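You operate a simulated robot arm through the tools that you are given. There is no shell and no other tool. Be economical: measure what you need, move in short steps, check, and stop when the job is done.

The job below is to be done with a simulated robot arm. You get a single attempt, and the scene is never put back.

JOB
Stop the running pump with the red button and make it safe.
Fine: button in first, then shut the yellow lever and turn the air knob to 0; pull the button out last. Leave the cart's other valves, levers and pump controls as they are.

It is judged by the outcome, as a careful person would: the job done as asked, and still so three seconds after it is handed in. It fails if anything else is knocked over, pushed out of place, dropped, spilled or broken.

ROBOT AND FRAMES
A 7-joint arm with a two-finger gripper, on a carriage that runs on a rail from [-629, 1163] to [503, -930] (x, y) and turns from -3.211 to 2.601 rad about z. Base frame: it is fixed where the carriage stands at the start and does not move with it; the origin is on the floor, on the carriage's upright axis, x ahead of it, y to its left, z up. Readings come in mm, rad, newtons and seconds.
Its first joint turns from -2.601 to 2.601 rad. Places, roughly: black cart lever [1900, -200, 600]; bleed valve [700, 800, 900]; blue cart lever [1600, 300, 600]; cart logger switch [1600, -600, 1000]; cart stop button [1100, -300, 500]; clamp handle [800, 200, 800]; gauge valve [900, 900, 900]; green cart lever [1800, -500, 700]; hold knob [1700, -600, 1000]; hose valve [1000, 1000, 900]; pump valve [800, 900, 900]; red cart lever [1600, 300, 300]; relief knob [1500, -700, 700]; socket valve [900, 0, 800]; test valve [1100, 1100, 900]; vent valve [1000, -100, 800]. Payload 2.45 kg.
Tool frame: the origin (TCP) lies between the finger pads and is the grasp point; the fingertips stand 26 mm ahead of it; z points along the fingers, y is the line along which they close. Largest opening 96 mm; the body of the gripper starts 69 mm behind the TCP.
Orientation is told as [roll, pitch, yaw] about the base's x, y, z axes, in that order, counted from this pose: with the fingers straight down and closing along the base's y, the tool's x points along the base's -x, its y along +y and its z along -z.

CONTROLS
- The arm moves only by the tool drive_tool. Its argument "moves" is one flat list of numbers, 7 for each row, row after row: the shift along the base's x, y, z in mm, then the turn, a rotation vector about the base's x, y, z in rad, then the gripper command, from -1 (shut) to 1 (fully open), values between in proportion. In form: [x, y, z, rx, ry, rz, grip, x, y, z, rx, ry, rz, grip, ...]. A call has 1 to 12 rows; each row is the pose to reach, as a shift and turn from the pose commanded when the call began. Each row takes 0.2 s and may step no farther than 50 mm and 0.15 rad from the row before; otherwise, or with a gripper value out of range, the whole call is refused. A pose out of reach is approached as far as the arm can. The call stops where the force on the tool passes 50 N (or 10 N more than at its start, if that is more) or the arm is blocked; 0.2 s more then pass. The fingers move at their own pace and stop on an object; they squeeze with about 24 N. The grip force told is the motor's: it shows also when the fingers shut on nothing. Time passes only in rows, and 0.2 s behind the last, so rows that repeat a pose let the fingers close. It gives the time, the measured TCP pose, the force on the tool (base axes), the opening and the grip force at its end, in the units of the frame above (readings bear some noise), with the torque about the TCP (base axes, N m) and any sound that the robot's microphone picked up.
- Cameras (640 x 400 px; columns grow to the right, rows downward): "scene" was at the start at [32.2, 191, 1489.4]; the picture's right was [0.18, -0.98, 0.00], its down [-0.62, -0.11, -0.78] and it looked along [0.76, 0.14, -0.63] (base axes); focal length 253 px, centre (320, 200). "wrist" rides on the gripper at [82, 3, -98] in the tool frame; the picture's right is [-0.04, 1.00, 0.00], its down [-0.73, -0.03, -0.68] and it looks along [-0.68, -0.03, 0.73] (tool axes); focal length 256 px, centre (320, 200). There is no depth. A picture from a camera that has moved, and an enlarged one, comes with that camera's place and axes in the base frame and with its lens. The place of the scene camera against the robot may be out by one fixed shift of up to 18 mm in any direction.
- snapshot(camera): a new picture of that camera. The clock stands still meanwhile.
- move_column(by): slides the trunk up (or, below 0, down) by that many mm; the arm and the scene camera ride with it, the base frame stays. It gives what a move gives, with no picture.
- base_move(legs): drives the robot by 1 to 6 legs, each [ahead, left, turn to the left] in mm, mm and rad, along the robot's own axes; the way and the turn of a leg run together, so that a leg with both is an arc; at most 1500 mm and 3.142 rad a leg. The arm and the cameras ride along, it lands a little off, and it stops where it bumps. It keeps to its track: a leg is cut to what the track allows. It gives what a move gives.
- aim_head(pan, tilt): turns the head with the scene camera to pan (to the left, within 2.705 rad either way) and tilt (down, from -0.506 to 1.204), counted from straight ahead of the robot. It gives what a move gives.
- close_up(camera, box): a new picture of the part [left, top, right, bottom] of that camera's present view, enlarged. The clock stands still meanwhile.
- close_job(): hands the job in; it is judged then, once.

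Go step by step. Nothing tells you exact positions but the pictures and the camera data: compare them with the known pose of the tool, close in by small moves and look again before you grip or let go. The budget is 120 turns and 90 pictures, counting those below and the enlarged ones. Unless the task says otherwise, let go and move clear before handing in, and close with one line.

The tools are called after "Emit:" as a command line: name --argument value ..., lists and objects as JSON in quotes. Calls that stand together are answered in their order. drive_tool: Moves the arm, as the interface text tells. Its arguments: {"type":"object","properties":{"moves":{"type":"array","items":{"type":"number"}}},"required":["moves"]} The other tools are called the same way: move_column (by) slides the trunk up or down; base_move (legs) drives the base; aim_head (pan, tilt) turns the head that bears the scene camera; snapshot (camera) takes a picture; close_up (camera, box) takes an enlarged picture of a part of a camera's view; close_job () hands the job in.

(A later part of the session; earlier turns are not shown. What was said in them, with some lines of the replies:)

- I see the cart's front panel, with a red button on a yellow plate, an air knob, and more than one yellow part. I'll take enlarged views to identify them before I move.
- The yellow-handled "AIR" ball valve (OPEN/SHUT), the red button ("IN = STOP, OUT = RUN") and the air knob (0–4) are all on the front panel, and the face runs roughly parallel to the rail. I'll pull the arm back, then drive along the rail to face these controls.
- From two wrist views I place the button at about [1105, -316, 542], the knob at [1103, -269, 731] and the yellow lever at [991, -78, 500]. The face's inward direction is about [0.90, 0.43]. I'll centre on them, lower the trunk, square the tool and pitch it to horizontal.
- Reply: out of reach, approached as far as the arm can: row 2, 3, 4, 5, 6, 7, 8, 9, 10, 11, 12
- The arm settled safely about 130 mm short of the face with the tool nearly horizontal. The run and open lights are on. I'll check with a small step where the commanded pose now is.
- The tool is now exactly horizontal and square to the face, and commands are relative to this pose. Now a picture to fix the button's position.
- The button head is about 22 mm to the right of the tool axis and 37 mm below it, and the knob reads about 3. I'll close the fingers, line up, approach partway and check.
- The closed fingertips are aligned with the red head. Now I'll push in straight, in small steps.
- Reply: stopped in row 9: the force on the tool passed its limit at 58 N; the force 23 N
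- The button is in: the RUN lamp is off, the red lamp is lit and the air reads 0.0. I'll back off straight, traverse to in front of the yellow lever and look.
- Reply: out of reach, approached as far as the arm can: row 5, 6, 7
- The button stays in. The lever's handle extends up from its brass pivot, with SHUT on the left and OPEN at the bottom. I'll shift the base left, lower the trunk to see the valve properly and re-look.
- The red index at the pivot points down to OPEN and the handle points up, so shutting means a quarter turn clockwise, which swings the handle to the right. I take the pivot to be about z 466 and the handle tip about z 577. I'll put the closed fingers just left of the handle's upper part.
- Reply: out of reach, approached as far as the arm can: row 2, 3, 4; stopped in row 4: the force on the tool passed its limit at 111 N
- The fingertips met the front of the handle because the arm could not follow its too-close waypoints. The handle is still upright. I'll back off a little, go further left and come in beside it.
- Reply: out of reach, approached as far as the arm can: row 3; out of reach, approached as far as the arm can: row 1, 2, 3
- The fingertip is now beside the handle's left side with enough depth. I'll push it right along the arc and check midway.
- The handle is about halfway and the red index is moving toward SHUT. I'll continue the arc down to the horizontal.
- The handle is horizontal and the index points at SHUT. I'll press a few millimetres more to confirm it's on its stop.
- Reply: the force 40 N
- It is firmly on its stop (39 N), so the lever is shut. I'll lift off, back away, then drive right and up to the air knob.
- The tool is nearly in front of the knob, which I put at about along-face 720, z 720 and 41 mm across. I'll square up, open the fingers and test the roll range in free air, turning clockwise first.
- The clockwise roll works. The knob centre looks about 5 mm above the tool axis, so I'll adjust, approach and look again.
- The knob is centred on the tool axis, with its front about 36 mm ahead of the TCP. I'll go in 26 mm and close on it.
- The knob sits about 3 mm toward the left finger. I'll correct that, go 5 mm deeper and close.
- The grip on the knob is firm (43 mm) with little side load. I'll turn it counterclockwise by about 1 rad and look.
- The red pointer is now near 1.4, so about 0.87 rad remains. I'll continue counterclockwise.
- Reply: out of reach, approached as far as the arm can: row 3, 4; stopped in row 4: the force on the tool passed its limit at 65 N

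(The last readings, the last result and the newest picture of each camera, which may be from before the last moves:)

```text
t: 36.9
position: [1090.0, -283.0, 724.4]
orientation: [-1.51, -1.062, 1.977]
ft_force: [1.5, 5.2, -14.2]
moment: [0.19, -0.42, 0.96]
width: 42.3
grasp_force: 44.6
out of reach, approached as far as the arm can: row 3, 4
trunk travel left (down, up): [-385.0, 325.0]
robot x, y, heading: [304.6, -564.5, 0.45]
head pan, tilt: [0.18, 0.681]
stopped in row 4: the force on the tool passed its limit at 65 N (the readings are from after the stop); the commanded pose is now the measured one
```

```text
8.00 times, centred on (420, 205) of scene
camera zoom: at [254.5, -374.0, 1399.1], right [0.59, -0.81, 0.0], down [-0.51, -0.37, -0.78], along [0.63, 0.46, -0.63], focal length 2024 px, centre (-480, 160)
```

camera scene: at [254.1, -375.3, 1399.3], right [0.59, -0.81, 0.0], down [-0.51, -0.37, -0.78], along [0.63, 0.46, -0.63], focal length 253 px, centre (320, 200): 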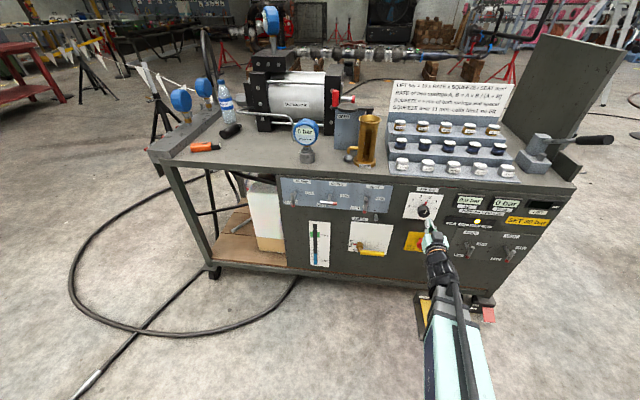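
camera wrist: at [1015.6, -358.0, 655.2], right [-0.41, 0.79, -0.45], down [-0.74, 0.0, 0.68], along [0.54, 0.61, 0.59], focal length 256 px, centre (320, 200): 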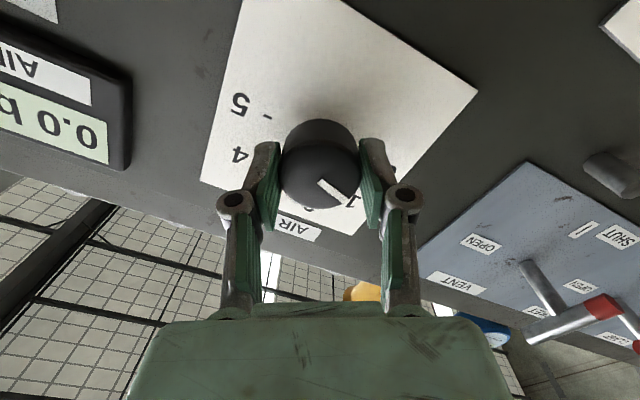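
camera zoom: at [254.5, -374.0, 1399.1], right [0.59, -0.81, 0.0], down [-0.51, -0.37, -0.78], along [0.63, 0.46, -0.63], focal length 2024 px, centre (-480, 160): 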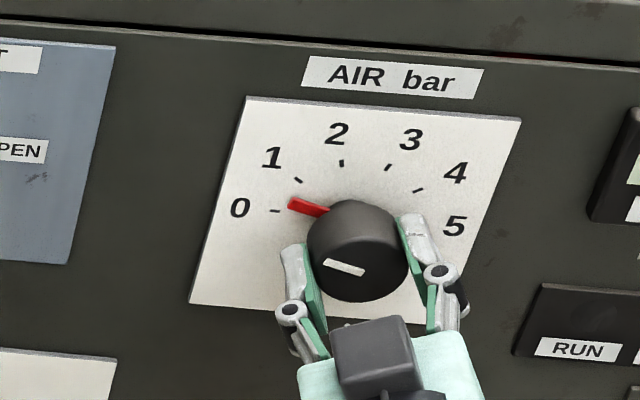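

The arm hit its roll limit with the pointer near 0.3. I'll release, back off, roll the tool back clockwise and regrip for the last bit.

Emit:
drive_tool --moves '[0, 0, 0, 0, 0, 0, 0.6, 0, 0, 0, 0, 0, 0, 0.6, -18, -8.6, 0, 0, 0, 0, 0.6, -36, -17, 0, 0, 0, 0, 0.6, -36, -17, 0, 0.1305, 0.063, 0, 0.6, -36, -17, 0, 0.261, 0.126, 0, 0.6, -36, -17, 0, 0.3915, 0.189, 0, 0.6, -36, -17, 0, 0.522, 0.252, 0, 0.6, -36, -17, 0, 0.6525, 0.315, 0, 0.6, -36, -17, 0, 0.783, 0.378, 0, 0.6]'

Emit:
snapshot --camera "wrist"

Emit:
close_up --camera "scene" --box '[380, 180, 460, 230]'

```text
t: 39.1
position: [1054.2, -301.4, 726.9]
orientation: [1.547, -1.202, -1.074]
ft_force: [0.0, 0.3, -0.7]
moment: [0.0, 0.04, 0.04]
width: 76.8
grasp_force: 0.0
trunk travel left (down, up): [-385.0, 325.0]
robot x, y, heading: [306.6, -564.5, 0.448]
head pan, tilt: [0.18, 0.681]
```

```text
50 pictures are left
camera wrist: at [949.9, -315.7, 653.8], right [-0.42, 0.82, 0.4], down [-0.46, -0.57, 0.68], along [0.78, 0.1, 0.62], focal length 256 px, centre (320, 200)
```

wrist: 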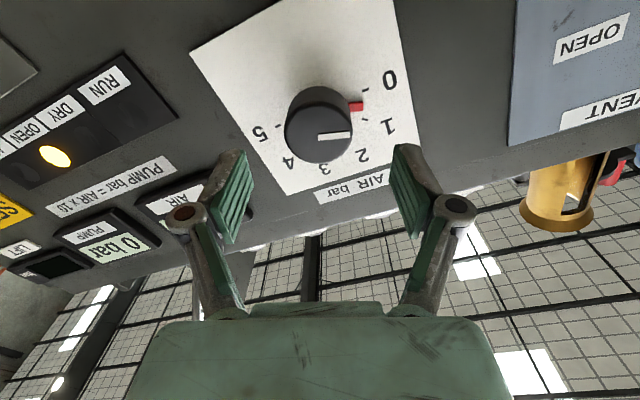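

```text
8.00 times, centred on (420, 205) of scene
camera zoom: at [253.3, -375.1, 1399.4], right [0.59, -0.81, 0.0], down [-0.51, -0.37, -0.78], along [0.63, 0.46, -0.63], focal length 2024 px, centre (-480, 160)
```

zoom: 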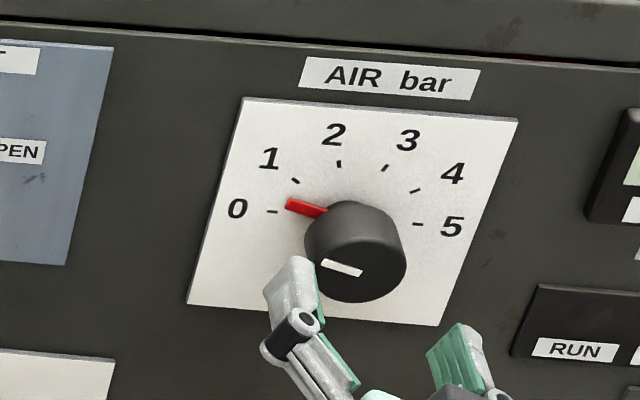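

The pointer reads about 0.36, roughly 13° short of zero. I'll roll further clockwise so a finger won't sit over the red pointer, then go in and regrip.

Emit:
drive_tool --moves '[-0.9, 1.8, -2, 0.1305, 0.063, 0, 0.6, -0.9, 1.8, -2, 0.261, 0.126, 0, 0.6, -0.9, 1.8, -2, 0.3915, 0.189, 0, 0.6, -0.9, 1.8, -2, 0.522, 0.252, 0, 0.6, -0.9, 1.8, -2, 0.576, 0.278, 0, 0.6, 12.7, 8.2, -2, 0.576, 0.278, 0, 0.6]'

Emit:
snapshot --camera "wrist"

```text
t: 40.5
position: [1067.3, -293.3, 725.7]
orientation: [1.584, -0.565, -1.101]
ft_force: [0.0, 0.3, -0.2]
moment: [-0.03, 0.02, -0.02]
width: 76.7
grasp_force: 0.1
trunk travel left (down, up): [-385.0, 325.0]
robot x, y, heading: [303.1, -566.6, 0.451]
head pan, tilt: [0.18, 0.681]
```

```text
48 pictures are left
camera wrist: at [945.6, -273.0, 684.5], right [-0.24, 0.44, 0.87], down [-0.32, -0.88, 0.36], along [0.92, -0.19, 0.35], focal length 256 px, centre (320, 200)
```

wrist: 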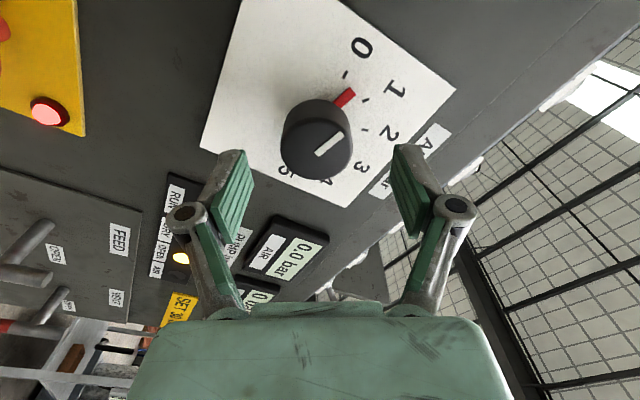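

The fingers now clear the pointer. I'll go in, close, and turn the last bit gently toward 0.

Emit:
drive_tool --moves '[11, 5, -1, 0, 0, 0, 0.6, 22.5, 10, -1, 0, 0, 0, 0.6, 22.5, 10, -1, 0, 0, 0, 0, 22.5, 10, -1, 0, 0, 0, -1, 22.5, 10, -1, 0, 0, 0, -1]'

Emit:
drive_tool --moves '[0, 0, 0, -0.09, -0.043, 0, -1, 0, 0, 0, -0.162, -0.078, 0, -1, 0, 0, 0, -0.207, -0.1, 0, -1]'

Emit:
snapshot --camera "wrist"

Emit:
close_up --camera "scene" --box '[380, 180, 460, 230]'

```text
t: 41.7
position: [1089.5, -282.6, 724.9]
orientation: [1.582, -0.566, -1.101]
ft_force: [-1.4, -1.5, -3.0]
moment: [-0.05, 0.14, -0.31]
width: 42.6
grasp_force: 45.0
trunk travel left (down, up): [-385.0, 325.0]
robot x, y, heading: [308.7, -564.2, 0.449]
head pan, tilt: [0.18, 0.681]
```

```text
t: 42.5
position: [1089.3, -282.1, 725.3]
orientation: [1.575, -0.797, -1.096]
ft_force: [3.8, -0.9, -1.0]
moment: [0.25, -0.5, -0.26]
width: 42.5
grasp_force: 44.6
trunk travel left (down, up): [-385.0, 325.0]
robot x, y, heading: [306.1, -563.5, 0.449]
head pan, tilt: [0.18, 0.681]
```

```text
47 pictures are left
camera wrist: at [974.2, -273.3, 669.1], right [-0.32, 0.61, 0.73], down [-0.36, -0.79, 0.5], along [0.88, -0.1, 0.47], focal length 256 px, centre (320, 200)
```

wrist: 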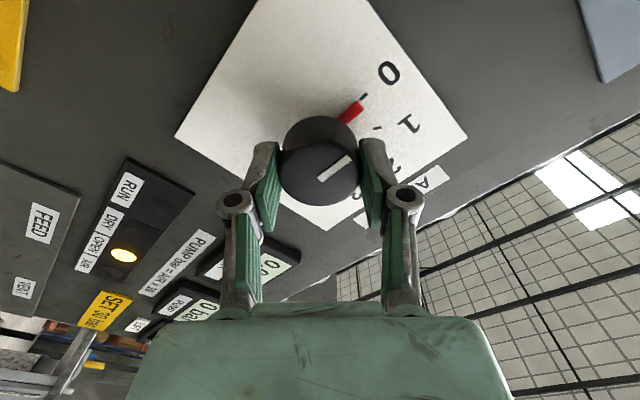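

```text
8.00 times, centred on (420, 205) of scene
camera zoom: at [253.6, -375.2, 1399.4], right [0.59, -0.81, 0.0], down [-0.51, -0.37, -0.78], along [0.63, 0.46, -0.63], focal length 2024 px, centre (-480, 160)
```

zoom: 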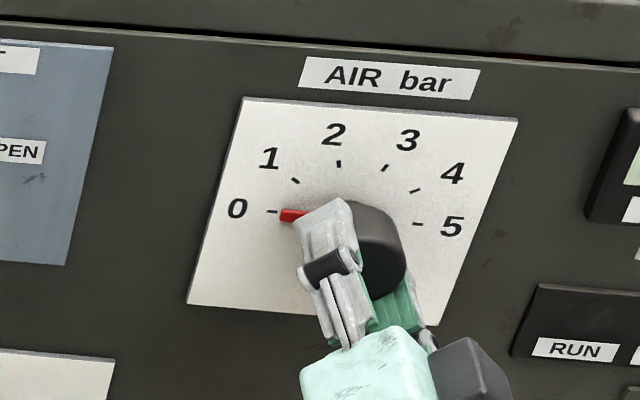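

The pointer lies at or very near the 0 tick. I'll enlarge both views to check.

Emit:
close_up --camera "wrist" --box '[260, 50, 420, 150]'

Emit:
close_up --camera "scene" --box '[400, 195, 440, 220]'

```text
4.00 times, centred on (340, 100) of wrist
camera zoom: at [974.2, -273.3, 669.1], right [-0.32, 0.61, 0.73], down [-0.36, -0.79, 0.5], along [0.88, -0.1, 0.47], focal length 1024 px, centre (240, 600)
```

zoom: 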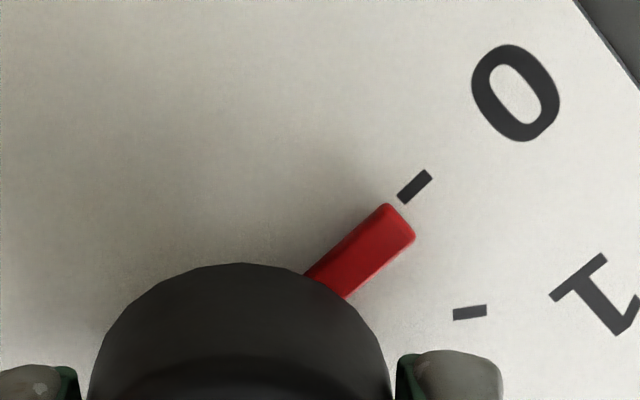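

```text
16.00 times, centred on (420, 208) of scene
camera zoom: at [253.6, -375.2, 1399.4], right [0.59, -0.81, 0.0], down [-0.51, -0.37, -0.78], along [0.63, 0.46, -0.63], focal length 4048 px, centre (-1280, 80)
```

zoom: 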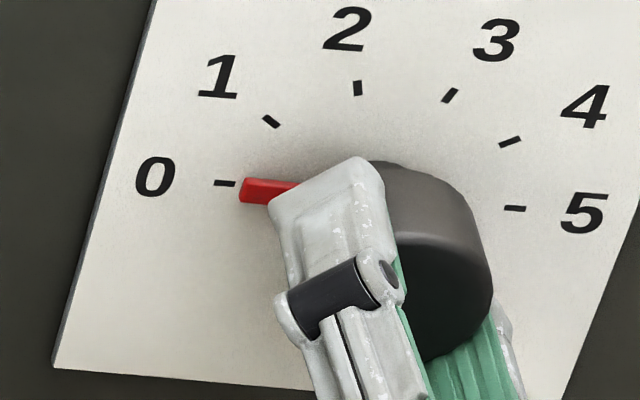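

The pointer is within 2–3° of the 0 tick. A small further nudge should seat it.

Emit:
drive_tool --moves '[0, 0, 0, -0.022, -0.011, 0, -1, 0, 0, 0, -0.045, -0.022, 0, -1]'

Emit:
close_up --camera "wrist" --box '[260, 50, 420, 150]'

```text
t: 43.1
position: [1089.5, -282.5, 725.1]
orientation: [1.576, -0.844, -1.099]
ft_force: [11.2, -0.5, 7.9]
moment: [0.72, 0.27, 0.12]
width: 42.8
grasp_force: 45.2
trunk travel left (down, up): [-385.0, 325.0]
robot x, y, heading: [307.2, -566.5, 0.447]
head pan, tilt: [0.18, 0.681]
```

```text
4.00 times, centred on (340, 100) of wrist
camera zoom: at [975.4, -275.6, 666.4], right [-0.33, 0.64, 0.69], down [-0.37, -0.77, 0.53], along [0.87, -0.08, 0.49], focal length 1024 px, centre (240, 600)
```

zoom: 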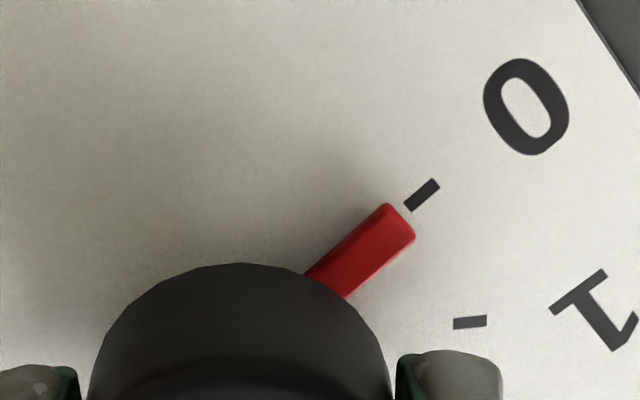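

The pointer is in line with the 0 tick and the knob is against its stop. I'll release, back away, shift right and lower to the button, keeping this roll so the fingers avoid the small lamp.

Emit:
drive_tool --moves '[0, 0, 0, 0, 0, 0, 0.6, 0, 0, 0, 0, 0, 0, 0.6, -18, -8.6, 0, 0, 0, 0, 0.6, -45, -21.4, 0, 0, 0, 0, 0.6, -37, -38, 0, 0, 0, 0, 0.6, -29, -55.7, 0, 0, 0, 0, 0.6]'

Emit:
close_up --camera "scene" --box '[360, 160, 520, 260]'

Emit:
move_column --by -187

Emit:
snapshot --camera "wrist"

```text
t: 44.5
position: [1061.5, -338.9, 725.4]
orientation: [1.573, -0.848, -1.096]
ft_force: [-0.3, 0.8, 0.0]
moment: [-0.03, 0.02, -0.03]
width: 76.7
grasp_force: 0.1
trunk travel left (down, up): [-385.0, 325.0]
robot x, y, heading: [305.3, -561.0, 0.449]
head pan, tilt: [0.18, 0.681]
```

```text
4.00 times, centred on (440, 210) of scene
camera zoom: at [253.2, -375.0, 1399.3], right [0.59, -0.81, 0.0], down [-0.51, -0.37, -0.78], along [0.63, 0.46, -0.63], focal length 1012 px, centre (-160, 160)
```

zoom: 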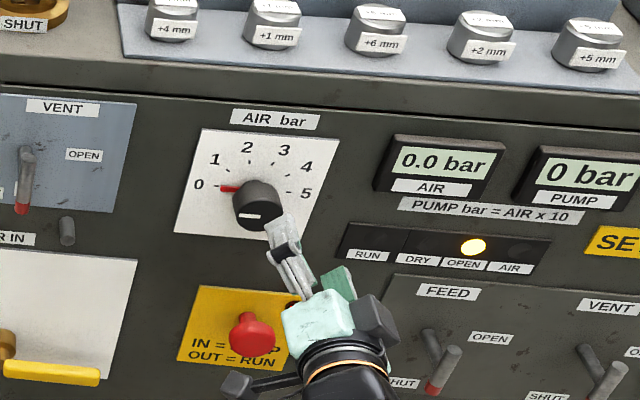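

```text
t: 46.6
position: [1062.1, -338.5, 538.0]
orientation: [1.574, -0.845, -1.096]
ft_force: [0.3, 0.1, -0.1]
moment: [-0.03, 0.01, 0.02]
width: 76.8
grasp_force: 0.1
trunk travel left (down, up): [-198.0, 512.0]
robot x, y, heading: [306.8, -563.3, 0.453]
head pan, tilt: [0.18, 0.681]
```

```text
41 pictures are left
camera wrist: at [947.3, -331.6, 478.8], right [-0.33, 0.64, 0.69], down [-0.37, -0.76, 0.53], along [0.87, -0.08, 0.49], focal length 256 px, centre (320, 200)
```

wrist: 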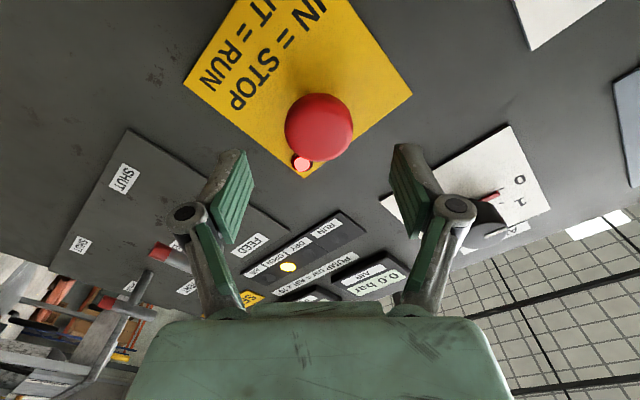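

The button is centred between the fingers, and the lamp is clear of both. I'll go in and close on the head.

Emit:
drive_tool --moves '[21.7, 10.3, 0, 0, 0, 0, 0.6, 36, 17.1, 0, 0, 0, 0, 0.6, 43.4, 20.6, 0, 0, 0, 0, 0.6, 43.4, 20.6, 0, 0, 0, 0, 0, 43.4, 20.6, 0, 0, 0, 0, -1, 43.4, 20.6, 0, 0, 0, 0, -1]'

Emit:
snapshot --camera "wrist"

```text
t: 48.0
position: [1105.9, -318.0, 537.8]
orientation: [1.576, -0.845, -1.098]
ft_force: [-2.5, 3.2, 3.5]
moment: [0.3, 0.12, 0.19]
width: 46.1
grasp_force: 45.6
trunk travel left (down, up): [-198.0, 512.0]
robot x, y, heading: [306.6, -565.4, 0.452]
head pan, tilt: [0.18, 0.681]
```

```text
40 pictures are left
camera wrist: at [990.8, -311.0, 479.3], right [-0.33, 0.64, 0.69], down [-0.37, -0.77, 0.53], along [0.87, -0.08, 0.49], focal length 256 px, centre (320, 200)
```

wrist: 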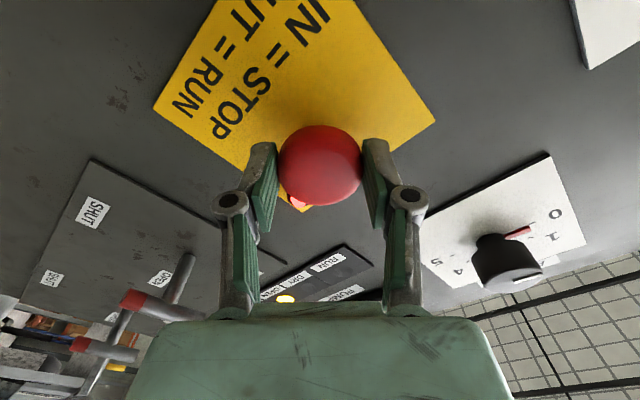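

The head is gripped at 46 mm. I'll pull it straight out in small steps.

Emit:
drive_tool --moves '[-3.6, -1.7, 0, 0, 0, 0, -1, -7.2, -3.4, 0, 0, 0, 0, -1, -10.8, -5.1, 0, 0, 0, 0, -1, -14.5, -6.9, 0, 0, 0, 0, -1]'

Emit:
snapshot --camera "wrist"

Emit:
close_up --camera "scene" --box '[360, 120, 600, 270]'

```text
t: 49.0
position: [1092.3, -325.0, 539.3]
orientation: [1.576, -0.844, -1.097]
ft_force: [22.5, 6.8, 10.4]
moment: [0.5, 0.12, -0.24]
width: 45.7
grasp_force: 44.9
trunk travel left (down, up): [-198.0, 512.0]
robot x, y, heading: [304.8, -565.9, 0.448]
head pan, tilt: [0.18, 0.681]
```

```text
39 pictures are left
camera wrist: at [977.7, -317.9, 479.3], right [-0.33, 0.64, 0.69], down [-0.37, -0.76, 0.53], along [0.87, -0.08, 0.49], focal length 256 px, centre (320, 200)
```

wrist: 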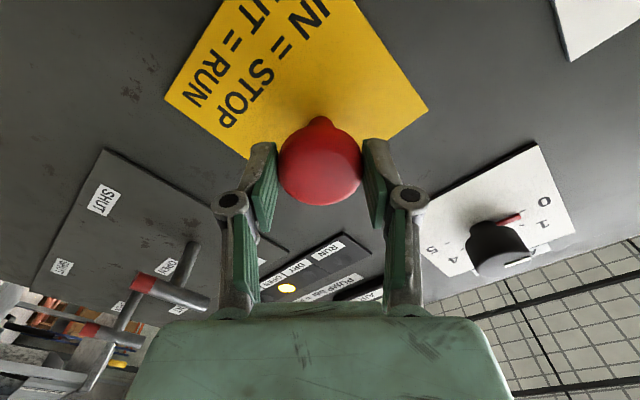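

```text
2.67 times, centred on (480, 195) of scene
camera zoom: at [253.5, -375.2, 1212.5], right [0.59, -0.81, 0.0], down [-0.51, -0.37, -0.78], along [0.63, 0.46, -0.63], focal length 675 px, centre (-107, 213)
```

zoom: 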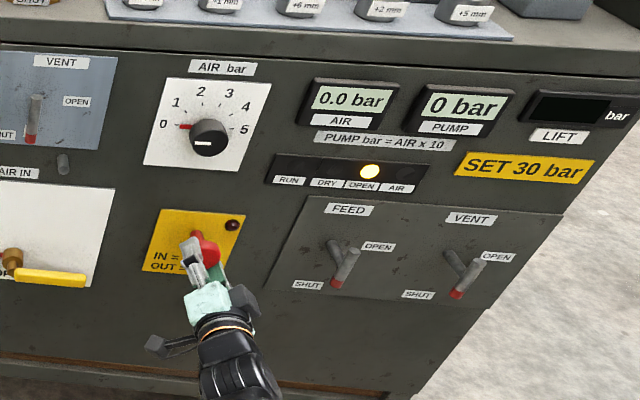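

The red lamp is off, RUN stays dark and the button has come out about 14 mm. I'll release, back off and check everything.

Emit:
drive_tool --moves '[0, 0, 0, 0, 0, 0, 0.7, 0, 0, 0, 0, 0, 0, 0.7, -18, -8.6, 0, 0, 0, 0, 0.7, -36, -17, 0, 0, 0, 0, 0.7, -36, -17, 0, 0, 0, 0, 0.7]'

Emit:
base_move --legs '[[11, -200, 0]]'

Emit:
close_up --camera "scene" --box '[240, 110, 480, 260]'

Emit:
snapshot --camera "scene"

```text
t: 50.2
position: [1054.9, -341.5, 536.6]
orientation: [1.574, -0.845, -1.097]
ft_force: [0.2, 0.7, -0.2]
moment: [0.03, -0.04, 0.0]
width: 81.7
grasp_force: 0.1
trunk travel left (down, up): [-198.0, 512.0]
robot x, y, heading: [310.1, -562.4, 0.45]
head pan, tilt: [0.18, 0.681]
```

```text
t: 51.7
position: [1148.1, -514.5, 538.0]
orientation: [1.573, -0.844, -1.097]
ft_force: [0.2, 1.0, -0.1]
moment: [0.0, -0.06, -0.01]
width: 81.6
grasp_force: 0.1
trunk travel left (down, up): [-198.0, 512.0]
robot x, y, heading: [396.3, -736.4, 0.449]
head pan, tilt: [0.18, 0.681]
```

```text
2.67 times, centred on (360, 185) of scene
camera zoom: at [346.3, -546.4, 1212.4], right [0.59, -0.81, 0.0], down [-0.51, -0.37, -0.78], along [0.63, 0.46, -0.63], focal length 675 px, centre (213, 240)
```

zoom: 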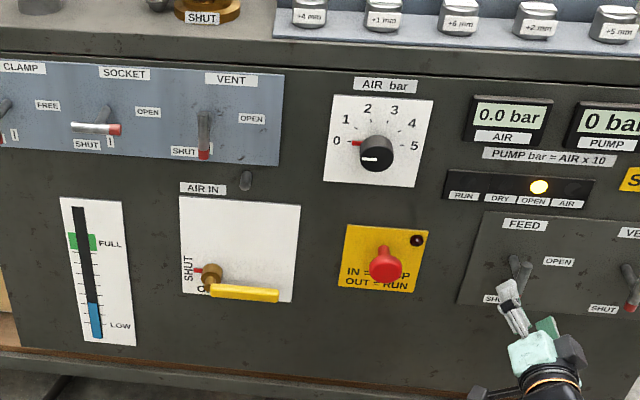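

```text
36 pictures are left
camera scene: at [346.3, -546.4, 1212.4], right [0.59, -0.81, 0.0], down [-0.51, -0.37, -0.78], along [0.63, 0.46, -0.63], focal length 253 px, centre (320, 200)
```

scene: 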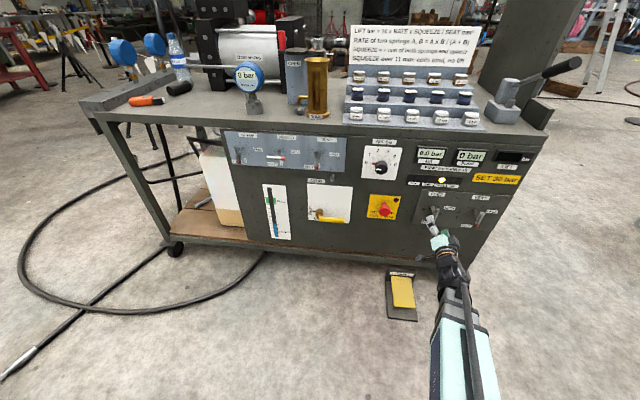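

The lever is at SHUT, the knob at 0 and the button out, with RUN dark and pressures at 0. The gripper stopped near the FEED lever, so I'll check that it wasn't touched.

Emit:
close_up --camera "scene" --box '[400, 180, 500, 243]'

Emit:
snapshot --camera "wrist"

```text
6.35 times, centred on (450, 212) of scene
camera zoom: at [346.3, -546.4, 1212.4], right [0.59, -0.81, 0.0], down [-0.51, -0.37, -0.78], along [0.63, 0.46, -0.63], focal length 1606 px, centre (-505, 127)
```

zoom: 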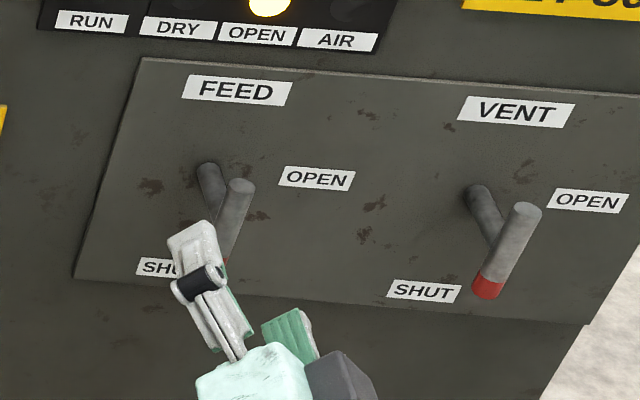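

```text
34 pictures are left
camera wrist: at [1033.7, -507.0, 478.2], right [-0.33, 0.64, 0.69], down [-0.37, -0.76, 0.53], along [0.87, -0.08, 0.49], focal length 256 px, centre (320, 200)
```

wrist: 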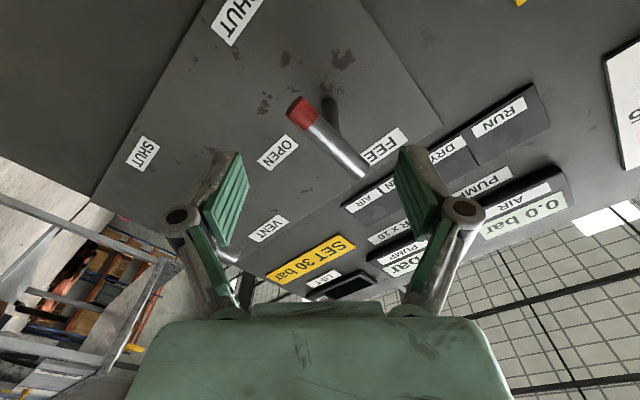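

FEED and VENT are untouched. I'll lower the arm clear of them and take a final look.

Emit:
move_column --by -120

Emit:
close_up --camera "scene" --box '[240, 80, 520, 255]'

```text
t: 53.2
position: [1148.1, -513.3, 416.7]
orientation: [1.574, -0.847, -1.096]
ft_force: [0.7, 0.8, -0.6]
moment: [-0.02, -0.01, -0.01]
width: 81.7
grasp_force: 0.0
trunk travel left (down, up): [-78.0, 632.0]
robot x, y, heading: [396.5, -740.1, 0.442]
head pan, tilt: [0.18, 0.681]
```

```text
2.29 times, centred on (380, 168) of scene
camera zoom: at [346.3, -546.4, 1092.4], right [0.59, -0.81, 0.0], down [-0.51, -0.37, -0.78], along [0.63, 0.46, -0.63], focal length 578 px, centre (183, 274)
```

zoom: 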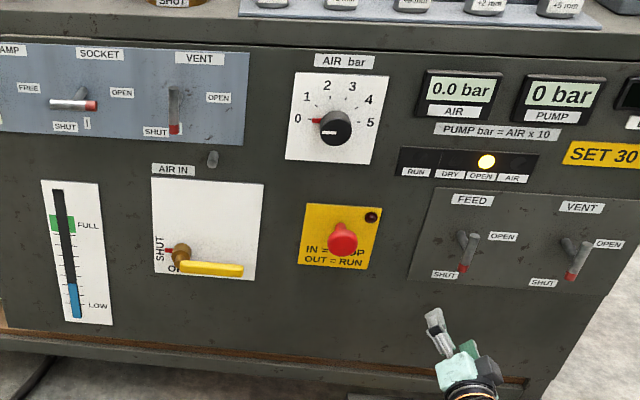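

All four steps show as done: the air lever is at SHUT, the knob at 0 and the button out, with the pump stopped at 0 bar. The other controls look unchanged and the arm is clear, so I'm handing in.

Emit:
close_job

```text
The job is handed in.
```

The pump is stopped and safe: I pushed the button in, shut the yellow air lever, turned the air knob to 0, then pulled the button out, leaving the other controls as they were.
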